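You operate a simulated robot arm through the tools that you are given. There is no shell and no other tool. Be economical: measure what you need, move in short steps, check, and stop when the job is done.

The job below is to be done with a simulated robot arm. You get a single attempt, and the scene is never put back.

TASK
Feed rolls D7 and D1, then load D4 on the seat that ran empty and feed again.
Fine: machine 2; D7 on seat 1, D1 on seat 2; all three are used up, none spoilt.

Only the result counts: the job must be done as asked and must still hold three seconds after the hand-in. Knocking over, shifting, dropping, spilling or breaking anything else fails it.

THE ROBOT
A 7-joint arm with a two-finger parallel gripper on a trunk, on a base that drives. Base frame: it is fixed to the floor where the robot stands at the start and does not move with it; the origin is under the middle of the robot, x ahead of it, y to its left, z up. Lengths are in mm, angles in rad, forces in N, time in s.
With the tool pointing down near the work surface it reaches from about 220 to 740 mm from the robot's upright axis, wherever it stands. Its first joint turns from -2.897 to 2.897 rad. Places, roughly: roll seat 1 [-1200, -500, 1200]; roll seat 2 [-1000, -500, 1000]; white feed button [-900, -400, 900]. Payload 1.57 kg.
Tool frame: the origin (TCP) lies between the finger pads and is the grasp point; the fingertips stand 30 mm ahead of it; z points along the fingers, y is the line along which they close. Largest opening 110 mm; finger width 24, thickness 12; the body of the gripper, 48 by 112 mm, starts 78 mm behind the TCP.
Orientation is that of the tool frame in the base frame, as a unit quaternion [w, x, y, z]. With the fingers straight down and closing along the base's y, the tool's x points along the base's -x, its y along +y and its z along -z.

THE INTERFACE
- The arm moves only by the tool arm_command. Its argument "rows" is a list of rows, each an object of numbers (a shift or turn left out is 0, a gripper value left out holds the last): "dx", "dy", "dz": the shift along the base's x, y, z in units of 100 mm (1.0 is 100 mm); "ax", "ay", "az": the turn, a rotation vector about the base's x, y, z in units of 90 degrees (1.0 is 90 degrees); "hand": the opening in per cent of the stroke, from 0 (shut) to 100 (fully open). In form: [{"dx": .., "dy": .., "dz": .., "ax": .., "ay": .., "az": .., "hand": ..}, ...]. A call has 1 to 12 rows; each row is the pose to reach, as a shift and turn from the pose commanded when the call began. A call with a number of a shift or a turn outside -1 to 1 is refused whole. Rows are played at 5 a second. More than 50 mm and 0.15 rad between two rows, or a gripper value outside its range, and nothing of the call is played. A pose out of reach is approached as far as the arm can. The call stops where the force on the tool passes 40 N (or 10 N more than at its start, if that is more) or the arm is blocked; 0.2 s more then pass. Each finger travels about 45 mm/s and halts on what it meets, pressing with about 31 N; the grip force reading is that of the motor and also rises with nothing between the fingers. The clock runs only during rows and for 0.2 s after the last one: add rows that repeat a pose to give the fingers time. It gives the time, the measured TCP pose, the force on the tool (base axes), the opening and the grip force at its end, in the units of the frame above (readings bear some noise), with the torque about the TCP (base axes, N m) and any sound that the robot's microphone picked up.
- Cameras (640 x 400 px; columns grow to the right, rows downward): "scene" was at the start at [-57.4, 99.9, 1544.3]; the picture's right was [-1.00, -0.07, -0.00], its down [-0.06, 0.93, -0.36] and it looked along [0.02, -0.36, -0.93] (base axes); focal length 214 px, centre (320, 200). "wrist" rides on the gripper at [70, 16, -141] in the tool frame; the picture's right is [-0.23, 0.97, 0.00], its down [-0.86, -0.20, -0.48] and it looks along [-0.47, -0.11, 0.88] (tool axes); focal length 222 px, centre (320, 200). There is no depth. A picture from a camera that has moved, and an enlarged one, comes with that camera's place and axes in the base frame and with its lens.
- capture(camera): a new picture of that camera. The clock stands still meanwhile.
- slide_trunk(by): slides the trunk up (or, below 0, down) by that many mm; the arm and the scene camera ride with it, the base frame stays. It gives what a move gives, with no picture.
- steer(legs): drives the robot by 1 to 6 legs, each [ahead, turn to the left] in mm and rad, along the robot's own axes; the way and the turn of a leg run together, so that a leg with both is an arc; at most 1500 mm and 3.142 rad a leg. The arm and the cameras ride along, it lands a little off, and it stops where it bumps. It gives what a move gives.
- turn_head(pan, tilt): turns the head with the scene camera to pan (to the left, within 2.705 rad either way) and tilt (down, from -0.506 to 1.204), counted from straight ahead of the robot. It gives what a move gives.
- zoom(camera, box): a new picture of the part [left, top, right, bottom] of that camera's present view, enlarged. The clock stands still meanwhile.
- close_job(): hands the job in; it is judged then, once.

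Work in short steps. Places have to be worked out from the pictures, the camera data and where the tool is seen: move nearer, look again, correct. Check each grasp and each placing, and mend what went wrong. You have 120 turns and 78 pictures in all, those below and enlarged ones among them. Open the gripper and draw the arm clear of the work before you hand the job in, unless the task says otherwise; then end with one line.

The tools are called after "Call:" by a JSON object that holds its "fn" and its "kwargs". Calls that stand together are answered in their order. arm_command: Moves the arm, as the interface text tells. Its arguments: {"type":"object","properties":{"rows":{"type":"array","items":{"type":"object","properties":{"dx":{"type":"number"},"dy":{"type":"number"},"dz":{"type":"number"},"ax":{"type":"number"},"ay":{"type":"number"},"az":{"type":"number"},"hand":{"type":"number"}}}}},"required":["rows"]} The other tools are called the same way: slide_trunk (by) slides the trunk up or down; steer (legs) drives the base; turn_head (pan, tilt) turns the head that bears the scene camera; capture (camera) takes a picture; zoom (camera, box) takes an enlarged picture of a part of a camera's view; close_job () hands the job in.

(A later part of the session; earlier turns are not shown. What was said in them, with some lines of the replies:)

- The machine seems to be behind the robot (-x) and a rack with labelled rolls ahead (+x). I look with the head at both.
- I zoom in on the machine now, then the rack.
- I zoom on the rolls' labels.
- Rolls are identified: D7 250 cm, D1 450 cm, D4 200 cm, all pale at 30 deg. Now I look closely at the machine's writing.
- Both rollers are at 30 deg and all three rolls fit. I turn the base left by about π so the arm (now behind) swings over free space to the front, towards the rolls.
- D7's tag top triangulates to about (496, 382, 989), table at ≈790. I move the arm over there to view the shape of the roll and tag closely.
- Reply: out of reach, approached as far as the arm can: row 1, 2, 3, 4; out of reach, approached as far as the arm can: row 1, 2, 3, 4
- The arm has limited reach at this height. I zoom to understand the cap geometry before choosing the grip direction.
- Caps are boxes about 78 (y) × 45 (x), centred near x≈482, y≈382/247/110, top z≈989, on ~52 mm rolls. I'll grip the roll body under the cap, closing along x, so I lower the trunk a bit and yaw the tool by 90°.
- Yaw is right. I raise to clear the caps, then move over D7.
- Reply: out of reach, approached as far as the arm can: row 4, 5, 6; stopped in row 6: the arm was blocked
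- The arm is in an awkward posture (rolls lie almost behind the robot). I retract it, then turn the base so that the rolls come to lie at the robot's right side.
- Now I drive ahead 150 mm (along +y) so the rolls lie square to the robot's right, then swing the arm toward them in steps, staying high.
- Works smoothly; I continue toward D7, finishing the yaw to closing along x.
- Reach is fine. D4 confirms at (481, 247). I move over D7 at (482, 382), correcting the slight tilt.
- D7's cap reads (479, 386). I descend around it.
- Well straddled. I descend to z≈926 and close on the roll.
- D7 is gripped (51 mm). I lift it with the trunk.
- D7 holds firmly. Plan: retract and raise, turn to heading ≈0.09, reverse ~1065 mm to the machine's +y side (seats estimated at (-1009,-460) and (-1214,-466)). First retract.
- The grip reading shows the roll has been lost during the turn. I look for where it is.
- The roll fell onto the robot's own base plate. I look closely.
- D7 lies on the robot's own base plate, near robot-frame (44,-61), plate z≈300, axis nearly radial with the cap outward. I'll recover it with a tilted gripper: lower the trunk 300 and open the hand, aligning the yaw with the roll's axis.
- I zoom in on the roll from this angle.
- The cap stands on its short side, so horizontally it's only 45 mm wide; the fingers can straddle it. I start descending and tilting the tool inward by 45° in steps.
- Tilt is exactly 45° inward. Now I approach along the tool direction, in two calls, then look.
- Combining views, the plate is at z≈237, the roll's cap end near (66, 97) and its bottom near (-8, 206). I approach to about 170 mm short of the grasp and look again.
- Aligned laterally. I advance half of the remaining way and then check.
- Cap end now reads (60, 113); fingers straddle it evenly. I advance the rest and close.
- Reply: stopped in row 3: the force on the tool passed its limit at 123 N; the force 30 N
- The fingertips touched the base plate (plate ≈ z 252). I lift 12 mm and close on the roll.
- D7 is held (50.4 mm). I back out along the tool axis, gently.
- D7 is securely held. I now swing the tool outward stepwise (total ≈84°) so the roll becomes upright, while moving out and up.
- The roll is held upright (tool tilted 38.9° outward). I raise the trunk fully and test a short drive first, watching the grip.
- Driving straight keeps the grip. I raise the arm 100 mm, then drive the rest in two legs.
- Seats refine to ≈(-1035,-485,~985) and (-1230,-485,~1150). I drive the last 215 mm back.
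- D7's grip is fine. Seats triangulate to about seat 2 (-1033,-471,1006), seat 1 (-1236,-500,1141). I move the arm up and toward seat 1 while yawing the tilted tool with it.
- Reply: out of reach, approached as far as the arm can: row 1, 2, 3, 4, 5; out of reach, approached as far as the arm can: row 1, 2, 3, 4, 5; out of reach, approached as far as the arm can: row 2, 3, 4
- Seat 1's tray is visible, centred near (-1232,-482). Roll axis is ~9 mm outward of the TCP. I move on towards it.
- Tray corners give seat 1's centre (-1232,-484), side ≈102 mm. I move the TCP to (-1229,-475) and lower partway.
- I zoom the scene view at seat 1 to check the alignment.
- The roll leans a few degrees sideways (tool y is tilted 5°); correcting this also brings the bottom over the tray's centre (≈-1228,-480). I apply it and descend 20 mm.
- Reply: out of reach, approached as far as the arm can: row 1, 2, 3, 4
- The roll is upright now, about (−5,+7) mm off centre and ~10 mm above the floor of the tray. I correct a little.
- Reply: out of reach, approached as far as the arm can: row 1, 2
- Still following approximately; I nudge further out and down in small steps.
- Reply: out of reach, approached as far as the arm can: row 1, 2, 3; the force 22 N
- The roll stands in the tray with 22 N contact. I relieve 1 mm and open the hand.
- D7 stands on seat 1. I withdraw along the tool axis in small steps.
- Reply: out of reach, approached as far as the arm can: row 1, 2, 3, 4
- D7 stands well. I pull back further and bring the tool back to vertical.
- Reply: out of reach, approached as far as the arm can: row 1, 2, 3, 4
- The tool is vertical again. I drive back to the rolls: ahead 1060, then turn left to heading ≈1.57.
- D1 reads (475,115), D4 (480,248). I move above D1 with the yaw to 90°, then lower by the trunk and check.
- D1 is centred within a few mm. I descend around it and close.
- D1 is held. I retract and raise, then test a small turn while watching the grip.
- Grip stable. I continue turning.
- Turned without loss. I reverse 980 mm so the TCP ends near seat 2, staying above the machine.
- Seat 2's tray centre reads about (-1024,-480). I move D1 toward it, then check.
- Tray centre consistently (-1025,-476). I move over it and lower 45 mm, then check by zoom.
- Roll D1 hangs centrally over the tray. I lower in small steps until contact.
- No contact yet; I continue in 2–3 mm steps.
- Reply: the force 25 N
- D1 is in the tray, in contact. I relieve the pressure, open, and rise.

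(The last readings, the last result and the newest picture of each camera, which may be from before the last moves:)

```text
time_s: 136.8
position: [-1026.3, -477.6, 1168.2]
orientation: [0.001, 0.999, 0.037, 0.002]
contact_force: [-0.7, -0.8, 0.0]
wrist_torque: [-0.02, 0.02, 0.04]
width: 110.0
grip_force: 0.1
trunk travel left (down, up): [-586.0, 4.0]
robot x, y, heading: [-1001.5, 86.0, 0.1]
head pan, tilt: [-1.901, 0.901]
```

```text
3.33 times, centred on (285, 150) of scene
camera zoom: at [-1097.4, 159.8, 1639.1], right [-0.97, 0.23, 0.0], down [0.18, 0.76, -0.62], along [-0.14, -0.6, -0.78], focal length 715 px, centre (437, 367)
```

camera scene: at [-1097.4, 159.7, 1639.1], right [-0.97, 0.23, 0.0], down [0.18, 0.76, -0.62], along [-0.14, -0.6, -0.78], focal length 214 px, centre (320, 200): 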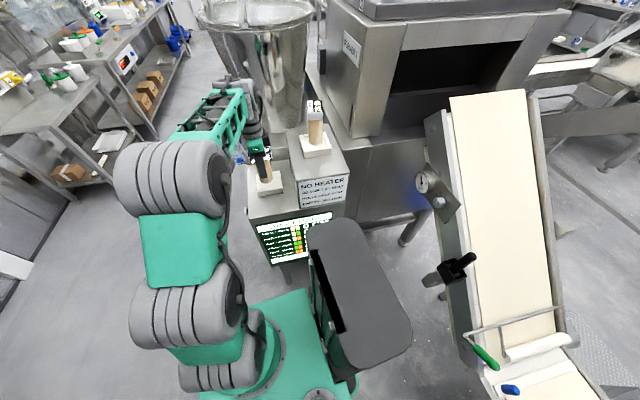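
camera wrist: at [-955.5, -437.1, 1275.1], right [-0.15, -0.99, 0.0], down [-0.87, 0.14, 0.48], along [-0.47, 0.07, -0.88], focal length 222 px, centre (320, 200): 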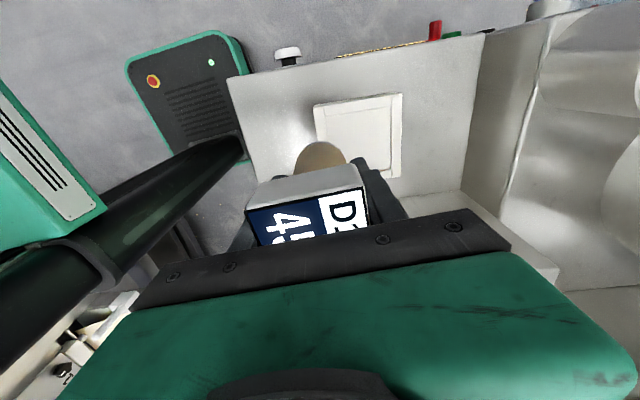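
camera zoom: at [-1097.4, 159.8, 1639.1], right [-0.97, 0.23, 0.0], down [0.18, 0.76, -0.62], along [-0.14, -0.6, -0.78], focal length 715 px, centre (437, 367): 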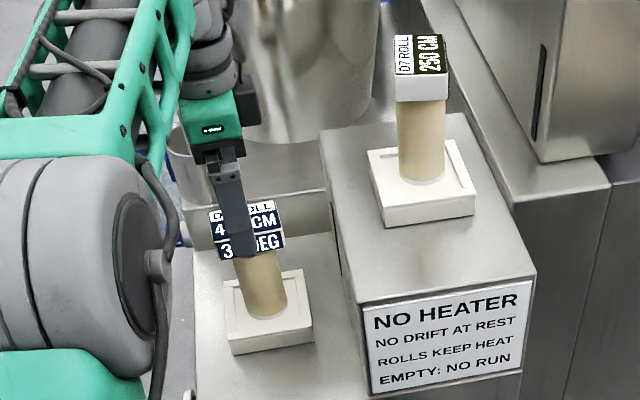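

Both rolls stand on their seats. The white button triangulates to ≈(-921,-401,934) on the front face (facing +x). I go around in front of it with the fingers closed, pointing down.

Call:
{"fn": "arm_command", "kwargs": {"rows": [{"dz": 0.4}, {"dx": 0.4, "dy": 0.2, "dz": 0.4}, {"dx": 0.8, "dy": 0.4, "dz": 0.4}, {"dx": 1.0, "dy": 0.5, "dz": 0.4}, {"dx": 1.0, "dy": 0.5, "dz": 0.4}]}}

Call:
{"fn": "arm_command", "kwargs": {"rows": [{"dx": 0.4, "dy": 0.1, "hand": 0}, {"dx": 0.76, "dy": 0.26, "hand": 0}, {"dx": 0.76, "dy": 0.26, "dz": -0.4}, {"dx": 0.76, "dy": 0.26, "dz": -0.8}, {"dx": 0.76, "dy": 0.26, "dz": -1.0}, {"dx": 0.76, "dy": 0.26, "dz": -1.0}]}}

Call:
{"fn": "capture", "kwargs": {"camera": "wrist"}}

```text
time_s: 138.0
position: [-926.3, -428.3, 1209.1]
orientation: [0.0, 0.999, 0.037, 0.002]
contact_force: [0.4, -0.1, 0.2]
wrist_torque: [0.03, -0.01, 0.0]
width: 110.0
grip_force: 0.1
trunk travel left (down, up): [-586.0, 4.0]
robot x, y, heading: [-1001.6, 81.0, 0.102]
head pan, tilt: [-1.901, 0.901]
```

```text
time_s: 139.4
position: [-850.8, -400.9, 1108.4]
orientation: [0.001, 0.999, 0.036, 0.001]
contact_force: [0.2, -0.4, 0.0]
wrist_torque: [0.0, 0.01, 0.0]
width: 0.0
grip_force: 7.9
trunk travel left (down, up): [-586.0, 4.0]
robot x, y, heading: [-1005.4, 87.2, 0.096]
head pan, tilt: [-1.901, 0.901]
```

```text
19 pictures are left
camera wrist: at [-781.1, -410.4, 1249.2], right [-0.15, -0.99, 0.0], down [-0.87, 0.14, 0.48], along [-0.47, 0.07, -0.88], focal length 222 px, centre (320, 200)
```

wrist: 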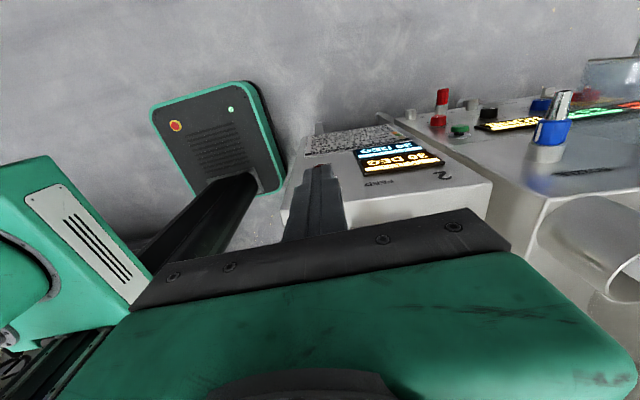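

The closed fingers are aligned with the button in y. I descend to z≈952 in front of it.

Call:
{"fn": "arm_command", "kwargs": {"rows": [{"dz": -0.4}, {"dz": -0.8}, {"dz": -1.0}, {"dz": -1.0}]}}

Call:
{"fn": "arm_command", "kwargs": {"rows": [{"dz": -0.3}, {"dz": -0.57}, {"dz": -0.57}]}}

Call:
{"fn": "turn_head", "kwargs": {"pan": -1.35, "tilt": 0.95}}

Call:
{"fn": "capture", "kwargs": {"camera": "scene"}}

```text
time_s: 140.4
position: [-852.0, -398.9, 1011.7]
orientation: [0.0, 0.999, 0.038, 0.001]
contact_force: [-0.1, -0.2, 0.4]
wrist_torque: [-0.01, -0.01, -0.01]
width: 0.0
grip_force: 22.0
trunk travel left (down, up): [-586.0, 4.0]
robot x, y, heading: [-1001.4, 82.8, 0.099]
head pan, tilt: [-1.901, 0.901]
```

```text
time_s: 141.2
position: [-850.3, -402.4, 950.8]
orientation: [0.0, 0.999, 0.037, 0.002]
contact_force: [-0.3, 0.0, 0.3]
wrist_torque: [0.04, 0.0, 0.01]
width: 0.0
grip_force: 21.2
trunk travel left (down, up): [-586.0, 4.0]
robot x, y, heading: [-1003.5, 86.6, 0.099]
head pan, tilt: [-1.901, 0.901]
```

```text
time_s: 142.2
position: [-849.1, -400.8, 951.3]
orientation: [0.001, 0.999, 0.037, 0.002]
contact_force: [0.5, 0.1, 0.6]
wrist_torque: [-0.03, -0.03, 0.02]
width: 0.2
grip_force: 20.8
trunk travel left (down, up): [-586.0, 4.0]
robot x, y, heading: [-1003.9, 81.6, 0.098]
head pan, tilt: [-1.349, 0.949]
```

```text
18 pictures are left
camera scene: at [-1057.3, 164.4, 1635.5], right [-0.95, -0.31, 0.0], down [-0.26, 0.77, -0.58], along [0.18, -0.55, -0.81], focal length 214 px, centre (320, 200)
```

scene: 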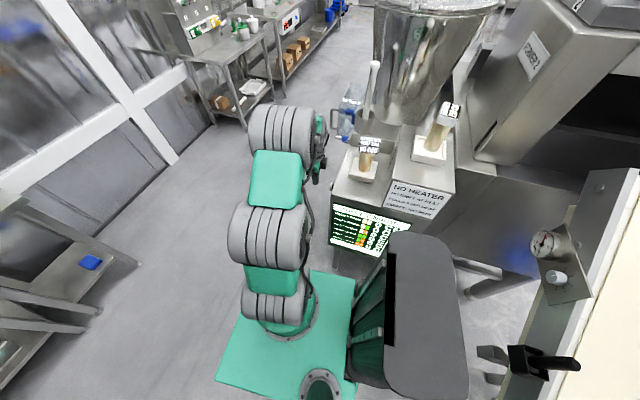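

I push toward the button in small steps, watching the force.

Call:
{"fn": "arm_command", "kwargs": {"rows": [{"dx": -0.15}, {"dx": -0.3}, {"dx": -0.36}, {"dx": -0.4}, {"dx": -0.44}, {"dx": -0.48}, {"dx": -0.52}]}}

```text
time_s: 143.8
position: [-902.1, -401.1, 950.7]
orientation: [0.001, 0.999, 0.037, 0.002]
contact_force: [0.4, -0.3, 0.6]
wrist_torque: [0.02, 0.01, -0.01]
width: 0.0
grip_force: 21.0
trunk travel left (down, up): [-586.0, 4.0]
robot x, y, heading: [-1003.7, 83.3, 0.098]
head pan, tilt: [-1.349, 0.949]
```

No contact yet; I continue in 3 mm steps.

Call:
{"fn": "arm_command", "kwargs": {"rows": [{"dx": -0.03}, {"dx": -0.06}, {"dx": -0.09}, {"dx": -0.12}, {"dx": -0.15}, {"dx": -0.15}]}}

Call:
{"fn": "zoom", "kwargs": {"camera": "scene", "box": [300, 80, 480, 260]}}

```text
time_s: 145.2
position: [-907.8, -402.4, 951.2]
orientation: [0.002, 0.999, 0.045, 0.003]
contact_force: [26.3, -4.0, -5.0]
wrist_torque: [-0.13, 0.87, 0.09]
width: 0.0
grip_force: 21.1
trunk travel left (down, up): [-586.0, 4.0]
robot x, y, heading: [-1004.8, 83.1, 0.107]
head pan, tilt: [-1.349, 0.949]
heard: click
stopped in row 6: the force on the tool passed its limit at 41 N (the readings are from after the stop); the commanded pose is now the measured one
```

```text
2.22 times, centred on (390, 170) of scene
camera zoom: at [-1053.1, 163.3, 1635.7], right [-0.95, -0.32, 0.0], down [-0.27, 0.77, -0.58], along [0.19, -0.55, -0.81], focal length 477 px, centre (164, 267)
```

zoom: 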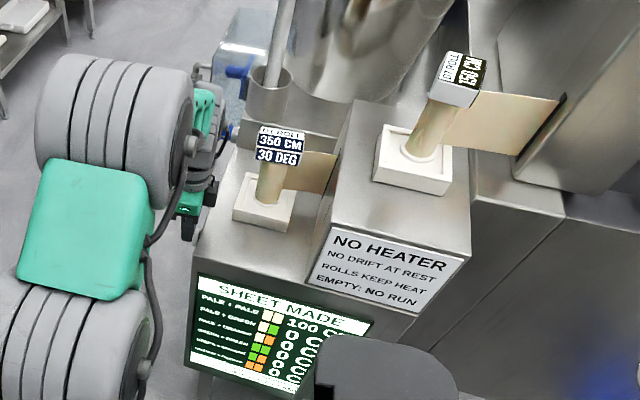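

A click, and sheets are being fed: D1 now 350 cm, D7 150, 100 cm made. I back off from the button and see whether it keeps running.

Call:
{"fn": "arm_command", "kwargs": {"rows": [{"dx": 0.2}, {"dx": 0.4}, {"dx": 0.4}, {"dx": 0.4}, {"dx": 0.4}, {"dx": 0.4}, {"dx": 0.4}, {"dx": 0.4}, {"dx": 0.4}, {"dx": 0.4}]}}

Call:
{"fn": "zoom", "kwargs": {"camera": "scene", "box": [300, 80, 480, 260]}}

```text
time_s: 147.4
position: [-873.6, -400.0, 953.1]
orientation: [0.003, 0.999, 0.04, 0.004]
contact_force: [-1.4, 0.7, -0.1]
wrist_torque: [-0.01, 0.02, -0.03]
width: 0.2
grip_force: 21.4
trunk travel left (down, up): [-586.0, 4.0]
robot x, y, heading: [-1000.5, 81.1, 0.103]
head pan, tilt: [-1.349, 0.949]
```

```text
2.22 times, centred on (390, 170) of scene
camera zoom: at [-1057.0, 164.2, 1635.5], right [-0.95, -0.32, 0.0], down [-0.26, 0.77, -0.58], along [0.19, -0.55, -0.81], focal length 477 px, centre (164, 267)
```

zoom: 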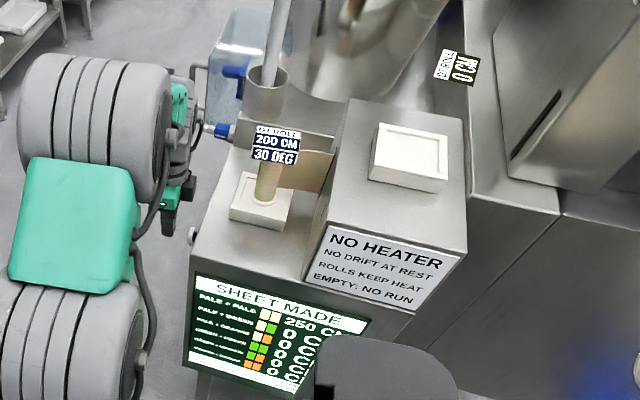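

250 cm made, seat 1 ran empty (tag 0 CM) and D1 has 200 cm left. I raise the arm and drive back for D4.

Call:
{"fn": "arm_command", "kwargs": {"rows": [{"dx": 0.2}, {"dx": 0.2, "dz": 0.4}, {"dx": 0.2, "dz": 0.8}, {"dx": 0.2, "dz": 1.0}, {"dx": 0.2, "dz": 1.0}]}}

Call:
{"fn": "arm_command", "kwargs": {"rows": [{"dz": 0.4, "hand": 100}, {"dz": 0.8, "hand": 100}, {"dz": 1.0, "hand": 100}, {"dz": 1.0, "hand": 100}, {"dz": 1.0, "hand": 100}]}}

Call:
{"fn": "steer", "kwargs": {"legs": [[1000, 0], [0, 1.49]]}}

Call:
{"fn": "capture", "kwargs": {"camera": "wrist"}}

```text
time_s: 148.6
position: [-854.2, -401.8, 1054.4]
orientation: [0.001, 0.999, 0.04, 0.003]
contact_force: [0.6, 0.6, -0.3]
wrist_torque: [-0.01, -0.01, 0.0]
width: 0.2
grip_force: 21.4
trunk travel left (down, up): [-586.0, 4.0]
robot x, y, heading: [-1005.2, 83.7, 0.103]
head pan, tilt: [-1.349, 0.949]
```

```text
time_s: 149.8
position: [-854.8, -402.2, 1151.2]
orientation: [0.002, 0.999, 0.041, 0.003]
contact_force: [0.5, 0.3, 0.0]
wrist_torque: [-0.02, 0.0, -0.06]
width: 103.9
grip_force: 0.1
trunk travel left (down, up): [-586.0, 4.0]
robot x, y, heading: [-1002.3, 84.1, 0.099]
head pan, tilt: [-1.349, 0.949]
```

```text
time_s: 158.7
position: [493.4, 303.8, 1150.9]
orientation: [-0.002, 0.703, 0.711, 0.003]
contact_force: [-0.2, -0.1, 0.5]
wrist_torque: [-0.01, 0.01, -0.02]
width: 110.0
grip_force: 0.1
trunk travel left (down, up): [-586.0, 4.0]
robot x, y, heading: [-5.8, 184.9, 1.604]
head pan, tilt: [-1.349, 0.949]
```

```text
15 pictures are left
camera wrist: at [506.5, 372.0, 1294.1], right [0.98, -0.22, 0.0], down [-0.19, -0.86, 0.47], along [-0.1, -0.46, -0.88], focal length 222 px, centre (320, 200)
```

wrist: 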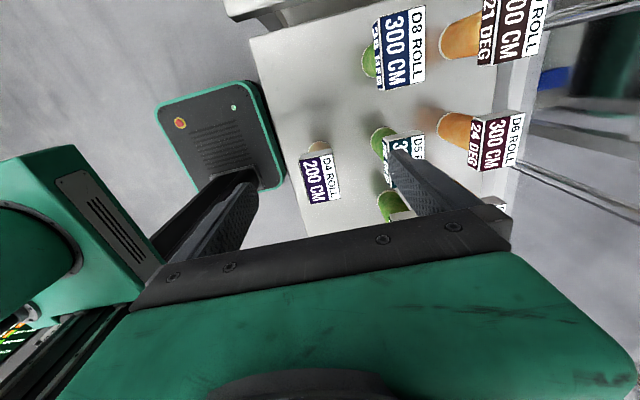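

D4 reads (480,250). I move above it, lower with the trunk and check.

Call:
{"fn": "arm_command", "kwargs": {"rows": [{"dx": -0.07, "dy": -0.27}, {"dx": -0.14, "dy": -0.54, "az": -0.007}, {"dx": -0.14, "dy": -0.54, "az": -0.007}]}}

Call:
{"fn": "slide_trunk", "kwargs": {"by": -100}}

Call:
{"fn": "capture", "kwargs": {"camera": "wrist"}}

```text
time_s: 159.5
position: [476.5, 246.7, 1152.4]
orientation: [-0.001, 0.707, 0.707, 0.003]
contact_force: [-0.1, -0.2, 0.6]
wrist_torque: [0.02, 0.03, 0.01]
width: 110.2
grip_force: 0.1
trunk travel left (down, up): [-586.0, 4.0]
robot x, y, heading: [-7.4, 187.2, 1.608]
head pan, tilt: [-1.349, 0.949]
```

```text
time_s: 160.8
position: [476.1, 246.9, 1052.0]
orientation: [-0.001, 0.707, 0.707, 0.005]
contact_force: [0.7, 0.5, -0.1]
wrist_torque: [0.02, 0.0, 0.01]
width: 109.9
grip_force: 0.0
trunk travel left (down, up): [-486.0, 104.0]
robot x, y, heading: [-5.0, 188.2, 1.601]
head pan, tilt: [-1.349, 0.949]
```

```text
14 pictures are left
camera wrist: at [491.9, 317.2, 1194.1], right [0.97, -0.23, 0.0], down [-0.2, -0.86, 0.47], along [-0.11, -0.46, -0.88], focal length 222 px, centre (320, 200)
```

wrist: 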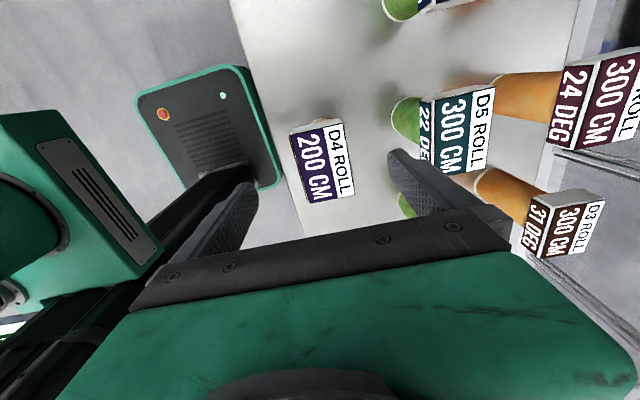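

Centred. I descend around D4 and grip.

Call:
{"fn": "arm_command", "kwargs": {"rows": [{"dx": 0.02, "dy": 0.04}, {"dx": 0.02, "dy": 0.04, "dz": -0.3}, {"dx": 0.02, "dy": 0.04, "dz": -0.6}, {"dx": 0.02, "dy": 0.04, "dz": -0.9}, {"dx": 0.02, "dy": 0.04, "dz": -0.95}]}}

Call:
{"fn": "arm_command", "kwargs": {"rows": [{"dz": -0.2}, {"dz": -0.34}, {"dz": -0.34}, {"dz": -0.34, "hand": 50}, {"dz": -0.34, "hand": 20}, {"dz": -0.34, "hand": 0}, {"dz": -0.34, "hand": 0}, {"dz": -0.34, "hand": 0}]}}

Call:
{"fn": "slide_trunk", "kwargs": {"by": 103}}

Call:
{"fn": "arm_command", "kwargs": {"rows": [{"dz": 0.4}, {"dz": 0.8}, {"dx": -0.4, "dz": 1.0}, {"dx": -0.8, "dy": -0.3, "dz": 1.0}, {"dx": -0.8, "dy": -0.6, "dz": 1.0}, {"dx": -0.8, "dy": -0.9, "dz": 1.0}, {"dx": -0.8, "dy": -0.9, "dz": 1.0}]}}

```text
time_s: 162.0
position: [476.5, 251.1, 958.3]
orientation: [-0.002, 0.707, 0.708, 0.004]
contact_force: [-0.5, -0.3, 0.5]
wrist_torque: [0.02, 0.02, -0.02]
width: 109.9
grip_force: 0.1
trunk travel left (down, up): [-486.0, 104.0]
robot x, y, heading: [-3.4, 188.7, 1.605]
head pan, tilt: [-1.349, 0.949]
```

```text
time_s: 163.8
position: [477.9, 250.5, 925.5]
orientation: [-0.001, 0.707, 0.708, 0.004]
contact_force: [1.1, 1.1, 1.1]
wrist_torque: [-0.01, 0.09, 0.02]
width: 50.9
grip_force: 25.6
trunk travel left (down, up): [-486.0, 104.0]
robot x, y, heading: [-5.3, 192.8, 1.607]
head pan, tilt: [-1.349, 0.949]
```

```text
time_s: 165.2
position: [478.0, 251.2, 1027.0]
orientation: [-0.002, 0.707, 0.707, 0.003]
contact_force: [-0.2, -0.6, -3.1]
wrist_torque: [0.0, -0.02, 0.0]
width: 50.3
grip_force: 30.6
trunk travel left (down, up): [-589.0, 1.0]
robot x, y, heading: [-0.4, 184.8, 1.606]
head pan, tilt: [-1.349, 0.949]
```

```text
time_s: 166.8
position: [396.7, 157.3, 1125.7]
orientation: [-0.001, 0.708, 0.707, 0.004]
contact_force: [0.1, 0.2, -2.3]
wrist_torque: [0.01, 0.0, -0.03]
width: 50.6
grip_force: 30.9
trunk travel left (down, up): [-589.0, 1.0]
robot x, y, heading: [-4.2, 186.5, 1.604]
head pan, tilt: [-1.349, 0.949]
```

D4 is held. I turn in moderate legs, checking the grip, then drive.

Call:
{"fn": "steer", "kwargs": {"legs": [[0, -0.42]]}}

Call:
{"fn": "steer", "kwargs": {"legs": [[0, -0.42]]}}

Call:
{"fn": "steer", "kwargs": {"legs": [[0, -0.42]]}}

Call:
{"fn": "steer", "kwargs": {"legs": [[0, -0.24]]}}

Call:
{"fn": "steer", "kwargs": {"legs": [[-500, 0]]}}

```text
time_s: 168.4
position: [351.7, -2.7, 1125.8]
orientation: [0.0, 0.839, 0.545, 0.004]
contact_force: [-0.6, -0.1, -3.1]
wrist_torque: [0.01, -0.01, -0.01]
width: 50.4
grip_force: 31.3
trunk travel left (down, up): [-589.0, 1.0]
robot x, y, heading: [-3.7, 185.2, 1.188]
head pan, tilt: [-1.349, 0.949]
```

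```text
time_s: 170.1
position: [240.4, -134.1, 1125.7]
orientation: [0.0, 0.936, 0.353, 0.004]
contact_force: [0.7, 0.3, -2.2]
wrist_torque: [0.03, -0.03, 0.0]
width: 50.4
grip_force: 31.2
trunk travel left (down, up): [-589.0, 1.0]
robot x, y, heading: [-0.7, 187.6, 0.756]
head pan, tilt: [-1.349, 0.949]
```

```text
time_s: 171.7
position: [84.1, -205.9, 1124.1]
orientation: [0.001, 0.989, 0.146, 0.003]
contact_force: [0.7, -0.2, -1.5]
wrist_torque: [0.04, -0.04, -0.02]
width: 50.5
grip_force: 30.5
trunk travel left (down, up): [-589.0, 1.0]
robot x, y, heading: [-4.1, 189.7, 0.325]
head pan, tilt: [-1.349, 0.949]
```

```text
time_s: 172.9
position: [-11.3, -216.3, 1125.3]
orientation: [0.001, 1.0, 0.026, 0.003]
contact_force: [-0.2, 0.0, -2.1]
wrist_torque: [-0.04, 0.0, -0.06]
width: 50.6
grip_force: 31.4
trunk travel left (down, up): [-589.0, 1.0]
robot x, y, heading: [-7.1, 183.5, 0.088]
head pan, tilt: [-1.349, 0.949]
```

```text
time_s: 175.9
position: [-512.4, -257.4, 1124.7]
orientation: [0.001, 1.0, 0.023, 0.003]
contact_force: [0.5, 0.4, -1.8]
wrist_torque: [-0.03, -0.01, 0.0]
width: 50.4
grip_force: 30.8
trunk travel left (down, up): [-589.0, 1.0]
robot x, y, heading: [-498.5, 146.7, 0.079]
head pan, tilt: [-1.349, 0.949]
```

D4 still firm. I raise it 100 mm, adjust the heading slightly and drive the remaining way.

Call:
{"fn": "arm_command", "kwargs": {"rows": [{"dz": 0.4}, {"dz": 0.8}, {"dz": 1.0}, {"dz": 1.0}]}}

Call:
{"fn": "steer", "kwargs": {"legs": [[0, 0.08]]}}

Call:
{"fn": "steer", "kwargs": {"legs": [[-560, 0]]}}

Call:
{"fn": "turn_head", "kwargs": {"pan": -1.9, "tilt": 0.9}}

Call:
{"fn": "zoom", "kwargs": {"camera": "scene", "box": [200, 80, 380, 220]}}

```text
time_s: 176.9
position: [-512.5, -254.9, 1222.6]
orientation: [0.002, 1.0, 0.023, 0.004]
contact_force: [0.1, 0.3, -3.4]
wrist_torque: [0.02, -0.03, 0.0]
width: 50.4
grip_force: 30.7
trunk travel left (down, up): [-589.0, 1.0]
robot x, y, heading: [-501.0, 145.5, 0.079]
head pan, tilt: [-1.349, 0.949]
```

```text
time_s: 177.8
position: [-480.9, -255.4, 1222.6]
orientation: [0.001, 0.998, 0.062, 0.003]
contact_force: [0.1, -0.8, -3.1]
wrist_torque: [-0.02, -0.03, 0.03]
width: 50.6
grip_force: 30.6
trunk travel left (down, up): [-589.0, 1.0]
robot x, y, heading: [-499.9, 146.8, 0.158]
head pan, tilt: [-1.349, 0.949]
```

```text
time_s: 181.0
position: [-1050.0, -344.0, 1222.2]
orientation: [0.001, 0.998, 0.058, 0.003]
contact_force: [-0.1, -1.0, -2.4]
wrist_torque: [0.01, 0.01, 0.0]
width: 50.3
grip_force: 30.8
trunk travel left (down, up): [-589.0, 1.0]
robot x, y, heading: [-1068.2, 57.3, 0.15]
head pan, tilt: [-1.349, 0.949]
```

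```text
time_s: 182.0
position: [-1050.8, -344.4, 1223.4]
orientation: [0.001, 0.998, 0.058, 0.002]
contact_force: [0.7, -0.3, -2.6]
wrist_torque: [-0.01, -0.02, 0.0]
width: 50.1
grip_force: 30.7
trunk travel left (down, up): [-589.0, 1.0]
robot x, y, heading: [-1066.9, 58.2, 0.154]
head pan, tilt: [-1.901, 0.901]
```

```text
2.86 times, centred on (290, 150) of scene
camera zoom: at [-1164.9, 128.2, 1642.1], right [-0.98, 0.18, 0.0], down [0.14, 0.77, -0.62], along [-0.11, -0.61, -0.78], focal length 613 px, centre (406, 343)
```

zoom: 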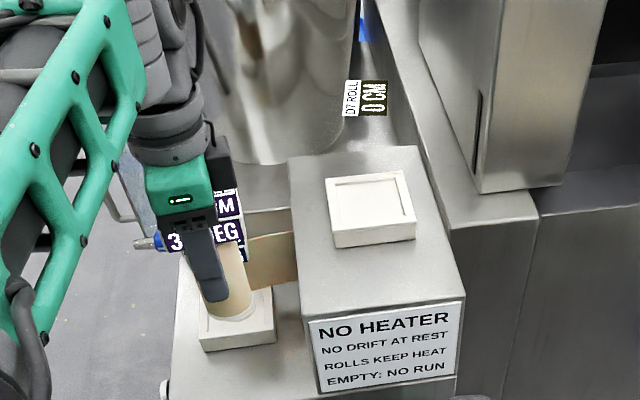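

Seat 1 is empty (just the "0 CM" label hangs there). Its tray centre confirms at (-1229,-478). I raise and move D4 toward it.

Call:
{"fn": "arm_command", "kwargs": {"rows": [{"dz": 0.38}, {"dx": -0.4, "dy": -0.1, "dz": 0.38}, {"dx": -0.8, "dy": -0.3, "dz": 0.38}, {"dx": -1.0, "dy": -0.6, "dz": 0.38}, {"dx": -1.0, "dy": -0.6, "dz": 0.38}]}}

Call:
{"fn": "arm_command", "kwargs": {"rows": [{"dx": -0.4, "dy": -0.25}, {"dx": -0.78, "dy": -0.5}, {"dx": -0.78, "dy": -0.74}, {"dx": -0.78, "dy": -0.74}]}}

Call:
{"fn": "zoom", "kwargs": {"camera": "scene", "box": [240, 80, 350, 170]}}

```text
time_s: 183.2
position: [-1150.7, -403.0, 1263.0]
orientation: [0.001, 0.998, 0.059, 0.002]
contact_force: [-0.3, -0.7, -3.1]
wrist_torque: [0.03, 0.02, 0.0]
width: 50.1
grip_force: 31.0
trunk travel left (down, up): [-589.0, 1.0]
robot x, y, heading: [-1067.8, 58.2, 0.151]
head pan, tilt: [-1.901, 0.901]
```

```text
time_s: 184.2
position: [-1226.3, -480.5, 1263.7]
orientation: [0.001, 0.998, 0.059, 0.004]
contact_force: [0.3, 0.0, -2.1]
wrist_torque: [0.02, 0.01, 0.03]
width: 50.5
grip_force: 31.1
trunk travel left (down, up): [-589.0, 1.0]
robot x, y, heading: [-1064.9, 62.3, 0.155]
head pan, tilt: [-1.901, 0.901]
```

```text
4.44 times, centred on (295, 125) of scene
camera zoom: at [-1164.7, 128.0, 1642.1], right [-0.98, 0.18, 0.0], down [0.14, 0.77, -0.62], along [-0.11, -0.61, -0.78], focal length 953 px, centre (431, 533)
```

zoom: 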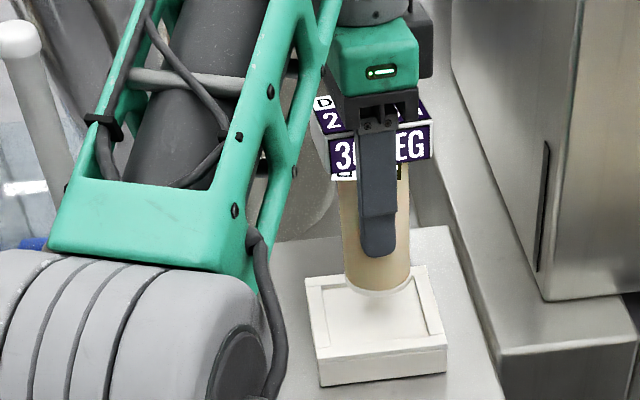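

D4 hangs over seat 1 within a few mm. I lower to just above the floor, then in fine steps.

Call:
{"fn": "arm_command", "kwargs": {"rows": [{"dx": 0.02, "dy": -0.02, "dz": -0.15}, {"dx": 0.02, "dy": -0.02, "dz": -0.3}, {"dx": 0.02, "dy": -0.02, "dz": -0.38}, {"dx": 0.02, "dy": -0.02, "dz": -0.38}]}}

Call:
{"fn": "arm_command", "kwargs": {"rows": [{"dz": -0.02}, {"dz": -0.04}, {"dz": -0.06}, {"dz": -0.06}]}}

```text
time_s: 185.3
position: [-1226.4, -480.4, 1229.1]
orientation: [0.009, 0.998, 0.059, 0.0]
contact_force: [1.2, 0.5, 8.8]
wrist_torque: [0.33, 0.0, -0.04]
width: 50.3
grip_force: 30.8
trunk travel left (down, up): [-589.0, 1.0]
robot x, y, heading: [-1067.9, 57.0, 0.151]
head pan, tilt: [-1.901, 0.901]
stopped in row 4: the force on the tool passed its limit at 42 N (the readings are from after the stop); the commanded pose is now the measured one
```

```text
time_s: 186.2
position: [-1228.4, -482.1, 1230.1]
orientation: [0.013, 0.998, 0.059, -0.003]
contact_force: [2.1, 0.5, 9.1]
wrist_torque: [0.23, -0.13, -0.1]
width: 50.5
grip_force: 30.7
trunk travel left (down, up): [-589.0, 1.0]
robot x, y, heading: [-1069.6, 56.6, 0.156]
head pan, tilt: [-1.901, 0.901]
stopped in row 4: the force on the tool passed its limit at 43 N (the readings are from after the stop); the commanded pose is now the measured one
```

Contact at TCP z≈1229. I check whether it's on the tray's floor or on the rim.

Call:
{"fn": "zoom", "kwargs": {"camera": "scene", "box": [265, 115, 335, 170]}}

```text
7.27 times, centred on (300, 142) of scene
camera zoom: at [-1164.7, 129.2, 1641.7], right [-0.98, 0.18, 0.0], down [0.14, 0.77, -0.62], along [-0.11, -0.61, -0.78], focal length 1560 px, centre (466, 618)
```

zoom: 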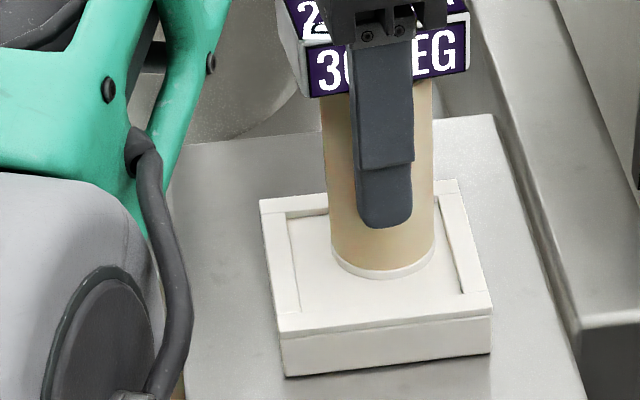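

The roll stands inside the tray on its floor. I relieve, open and rise.

Call:
{"fn": "arm_command", "kwargs": {"rows": [{"dz": 0.01}, {"dz": 0.01, "hand": 60}, {"dz": 0.01, "hand": 75}, {"dz": 0.01, "hand": 100}, {"dz": 0.01, "hand": 100}, {"dz": 0.01, "hand": 100}]}}

Call:
{"fn": "arm_command", "kwargs": {"rows": [{"dz": 0.3}, {"dz": 0.6}, {"dz": 0.8}, {"dz": 0.8}]}}

Call:
{"fn": "zoom", "kwargs": {"camera": "scene", "box": [200, 60, 360, 200]}}

```text
time_s: 187.6
position: [-1226.9, -482.9, 1229.0]
orientation: [0.012, 0.998, 0.059, -0.002]
contact_force: [0.0, 0.1, -0.8]
wrist_torque: [-0.04, 0.02, -0.02]
width: 110.1
grip_force: 0.1
trunk travel left (down, up): [-589.0, 1.0]
robot x, y, heading: [-1066.6, 57.4, 0.15]
head pan, tilt: [-1.901, 0.901]
```

```text
time_s: 188.6
position: [-1227.1, -477.8, 1309.8]
orientation: [0.012, 0.998, 0.059, -0.002]
contact_force: [-0.6, 0.0, 0.3]
wrist_torque: [0.02, -0.03, 0.01]
width: 110.2
grip_force: 0.1
out of reach, approached as far as the arm can: row 3, 4
trunk travel left (down, up): [-589.0, 1.0]
robot x, y, heading: [-1064.6, 55.5, 0.153]
head pan, tilt: [-1.901, 0.901]
```

```text
2.86 times, centred on (280, 130) of scene
camera zoom: at [-1165.1, 127.8, 1642.1], right [-0.98, 0.18, 0.0], down [0.14, 0.77, -0.62], along [-0.11, -0.61, -0.78], focal length 613 px, centre (434, 400)
```

zoom: 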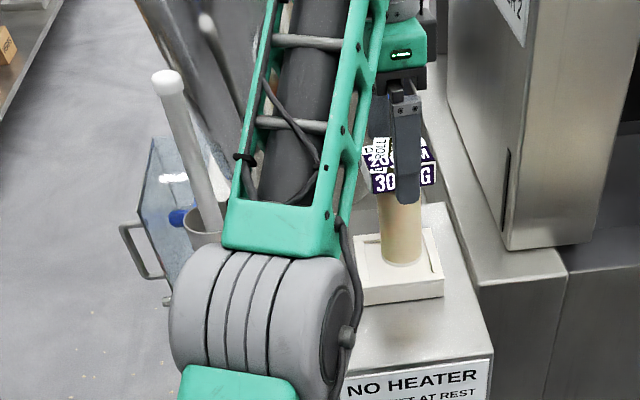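

D4 stands on seat 1. I slide the open fingers out along +x (cap is narrow in y), then go round to the button again.

Call:
{"fn": "arm_command", "kwargs": {"rows": [{"dx": 0.3}, {"dx": 0.6}, {"dx": 0.9}, {"dx": 1.0}, {"dx": 1.0}]}}

Call:
{"fn": "arm_command", "kwargs": {"rows": [{"dx": 0.4, "dy": 0.1}, {"dx": 0.8, "dy": 0.2}, {"dx": 1.0, "dy": 0.3}, {"dx": 1.0, "dy": 0.3}]}}

Call:
{"fn": "arm_command", "kwargs": {"rows": [{"dx": 0.4, "dy": 0.1, "dz": -0.2}, {"dx": 0.8, "dy": 0.2, "dz": -0.4}, {"dx": 1.0, "dy": 0.4, "dz": -0.7, "hand": 0}, {"dx": 1.0, "dy": 0.4, "dz": -0.9, "hand": 0}, {"dx": 1.0, "dy": 0.4, "dz": -0.9, "hand": 0}]}}

```text
time_s: 189.8
position: [-1124.8, -479.7, 1306.5]
orientation: [0.013, 0.998, 0.059, -0.001]
contact_force: [1.1, -0.7, 0.1]
wrist_torque: [-0.03, 0.02, 0.05]
width: 109.9
grip_force: 0.0
trunk travel left (down, up): [-589.0, 1.0]
robot x, y, heading: [-1068.2, 59.3, 0.155]
head pan, tilt: [-1.901, 0.901]
```

```text
time_s: 190.8
position: [-1024.2, -448.9, 1306.9]
orientation: [0.011, 0.998, 0.058, -0.002]
contact_force: [0.2, -0.1, -0.2]
wrist_torque: [0.02, 0.01, 0.01]
width: 109.9
grip_force: 0.1
trunk travel left (down, up): [-589.0, 1.0]
robot x, y, heading: [-1067.8, 60.4, 0.151]
head pan, tilt: [-1.901, 0.901]
```

```text
time_s: 192.0
position: [-926.8, -408.8, 1217.1]
orientation: [0.012, 0.998, 0.058, -0.001]
contact_force: [-0.5, 0.2, -0.8]
wrist_torque: [0.04, 0.0, -0.01]
width: 40.0
grip_force: 0.0
trunk travel left (down, up): [-589.0, 1.0]
robot x, y, heading: [-1067.9, 59.3, 0.155]
head pan, tilt: [-1.901, 0.901]
```

I go to in front of the button and descend to z≈951.

Call:
{"fn": "arm_command", "kwargs": {"rows": [{"dx": 0.4, "dy": 0.08}, {"dx": 0.75, "dy": 0.08}, {"dx": 0.75, "dy": 0.08, "dz": -0.4}, {"dx": 0.75, "dy": 0.08, "dz": -0.8}, {"dx": 0.75, "dy": 0.08, "dz": -1.0}]}}

Call:
{"fn": "arm_command", "kwargs": {"rows": [{"dz": -0.4}, {"dz": -0.8}, {"dz": -1.0}, {"dz": -1.0}]}}

Call:
{"fn": "arm_command", "kwargs": {"rows": [{"dz": -0.4}, {"dz": -0.66}, {"dz": -0.66}]}}

Call:
{"fn": "zoom", "kwargs": {"camera": "scene", "box": [220, 80, 350, 200]}}

```text
time_s: 193.2
position: [-850.6, -401.8, 1117.5]
orientation: [0.012, 0.998, 0.058, -0.003]
contact_force: [0.6, 0.0, -1.1]
wrist_torque: [0.01, 0.02, -0.01]
width: 0.0
grip_force: 21.7
trunk travel left (down, up): [-589.0, 1.0]
robot x, y, heading: [-1069.9, 53.8, 0.154]
head pan, tilt: [-1.901, 0.901]
```

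```text
time_s: 194.2
position: [-851.7, -401.8, 1018.4]
orientation: [0.012, 0.998, 0.058, -0.001]
contact_force: [-0.2, 0.0, -0.8]
wrist_torque: [0.02, -0.02, -0.01]
width: 0.0
grip_force: 21.0
out of reach, approached as far as the arm can: row 1
trunk travel left (down, up): [-589.0, 1.0]
robot x, y, heading: [-1070.1, 55.4, 0.147]
head pan, tilt: [-1.901, 0.901]
```

```text
time_s: 195.0
position: [-850.4, -401.6, 953.2]
orientation: [0.013, 0.998, 0.058, -0.002]
contact_force: [-0.2, 0.6, -0.4]
wrist_torque: [0.03, -0.03, 0.02]
width: 0.0
grip_force: 21.4
trunk travel left (down, up): [-589.0, 1.0]
robot x, y, heading: [-1068.3, 57.9, 0.151]
head pan, tilt: [-1.901, 0.901]
```

```text
3.33 times, centred on (285, 140) of scene
camera zoom: at [-1164.9, 128.3, 1642.1], right [-0.98, 0.18, 0.0], down [0.14, 0.77, -0.62], along [-0.11, -0.61, -0.78], focal length 715 px, centre (437, 400)
```

zoom: 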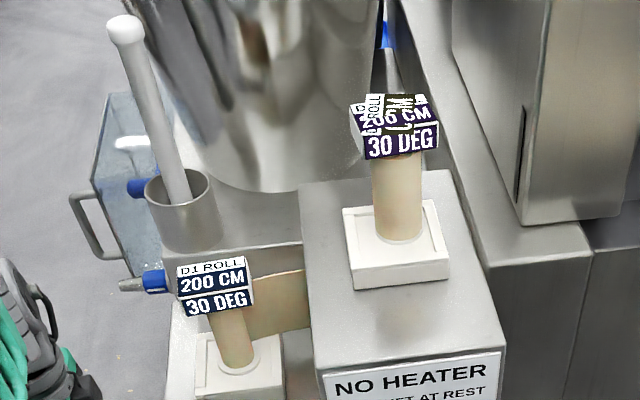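

Both seats hold 200 cm rolls at 30 deg. I press the feed button again.

Call:
{"fn": "arm_command", "kwargs": {"rows": [{"dx": -0.2}, {"dx": -0.4}, {"dx": -0.5}, {"dx": -0.53}, {"dx": -0.56}, {"dx": -0.59}, {"dx": -0.62}, {"dx": -0.65}, {"dx": -0.67}]}}

Call:
{"fn": "arm_command", "kwargs": {"rows": [{"dx": 0.2}, {"dx": 0.4}, {"dx": 0.5}, {"dx": 0.5}, {"dx": 0.5}, {"dx": 0.5}, {"dx": 0.5}, {"dx": 0.5}, {"dx": 0.5}, {"dx": 0.5}]}}

Call:
{"fn": "zoom", "kwargs": {"camera": "scene", "box": [200, 80, 380, 280]}}

```text
time_s: 197.0
position: [-907.3, -401.9, 953.4]
orientation: [0.016, 0.998, 0.067, 0.003]
contact_force: [44.4, 0.2, -5.5]
wrist_torque: [0.57, -0.78, -0.09]
width: 0.0
grip_force: 22.0
trunk travel left (down, up): [-589.0, 1.0]
robot x, y, heading: [-1068.9, 62.0, 0.162]
head pan, tilt: [-1.901, 0.901]
heard: click
stopped in row 9: the force on the tool passed its limit at 41 N (the readings are from after the stop); the commanded pose is now the measured one
```

```text
time_s: 199.2
position: [-865.9, -401.9, 954.0]
orientation: [0.014, 0.998, 0.062, 0.001]
contact_force: [-0.1, 0.3, 0.3]
wrist_torque: [-0.01, -0.02, -0.02]
width: 0.1
grip_force: 21.4
trunk travel left (down, up): [-589.0, 1.0]
robot x, y, heading: [-1068.1, 57.9, 0.153]
head pan, tilt: [-1.901, 0.901]
```

```text
2.00 times, centred on (290, 180) of scene
camera zoom: at [-1164.7, 127.9, 1642.1], right [-0.98, 0.17, 0.0], down [0.14, 0.77, -0.62], along [-0.11, -0.61, -0.78], focal length 429 px, centre (380, 240)
```

zoom: 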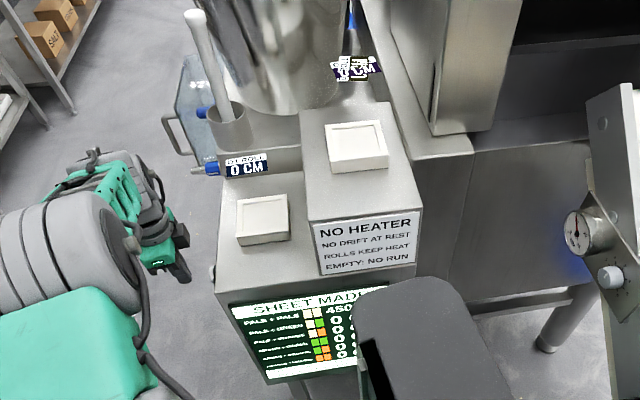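

All rolls are at 0 cm and 450 cm of pale+pale sheet is made. I draw the arm clear and open the gripper before handing in.

Call:
{"fn": "arm_command", "kwargs": {"rows": [{"dx": 0.3}, {"dx": 0.5, "dz": 0.3, "hand": 100}, {"dx": 0.5, "dz": 0.7, "hand": 100}, {"dx": 0.5, "dz": 1.0, "hand": 100}, {"dx": 0.5, "dz": 1.0, "hand": 100}, {"dx": 0.5, "dz": 1.0, "hand": 100}, {"dx": 0.5, "dz": 1.0, "hand": 100}, {"dx": 0.5, "dz": 1.0, "hand": 100}]}}

Call:
{"fn": "arm_command", "kwargs": {"rows": [{"dy": 0.4, "dz": 0.2}, {"dy": 0.8, "dz": 0.5}, {"dy": 1.0, "dz": 0.5}, {"dy": 1.0, "dz": 0.5}]}}

Call:
{"fn": "capture", "kwargs": {"camera": "wrist"}}

```text
time_s: 201.0
position: [-815.0, -404.4, 1054.9]
orientation: [0.014, 0.998, 0.062, 0.0]
contact_force: [0.4, 1.3, -0.3]
wrist_torque: [0.0, 0.02, -0.01]
width: 110.2
grip_force: 0.1
trunk travel left (down, up): [-589.0, 1.0]
robot x, y, heading: [-1069.7, 60.0, 0.159]
head pan, tilt: [-1.901, 0.901]
```

```text
time_s: 202.0
position: [-812.4, -304.9, 1103.8]
orientation: [0.014, 0.998, 0.062, -0.001]
contact_force: [0.0, 0.6, -0.5]
wrist_torque: [-0.01, -0.02, -0.03]
width: 109.9
grip_force: 0.0
trunk travel left (down, up): [-589.0, 1.0]
robot x, y, heading: [-1065.2, 57.7, 0.153]
head pan, tilt: [-1.901, 0.901]
```

```text
7 pictures are left
camera wrist: at [-741.9, -306.9, 1244.2], right [-0.1, -0.99, 0.03], down [-0.87, 0.1, 0.47], along [-0.47, 0.03, -0.88], focal length 222 px, centre (320, 200)
```

wrist: 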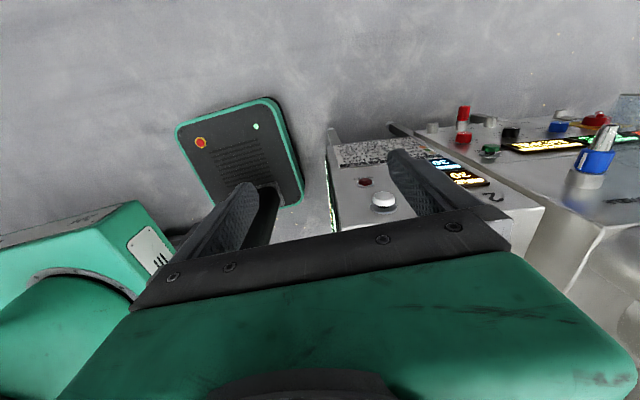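

The spoilt lamp is dark, everything is used up, and the arm is clear with the gripper open; I hand in.

Call:
{"fn": "close_job", "kwargs": {}}

```text
The job is handed in.
```

D7 (seat 1) and D1 (seat 2) were fed, then D4 went on the emptied seat 1 and was fed; all three read 0 cm, the screen shows 450 cm of pale+pale sheet, and the spoilt lamp looked dark. D7 slipped from the gripper once and fell onto the robot's own base; I picked it up and it fed normally.
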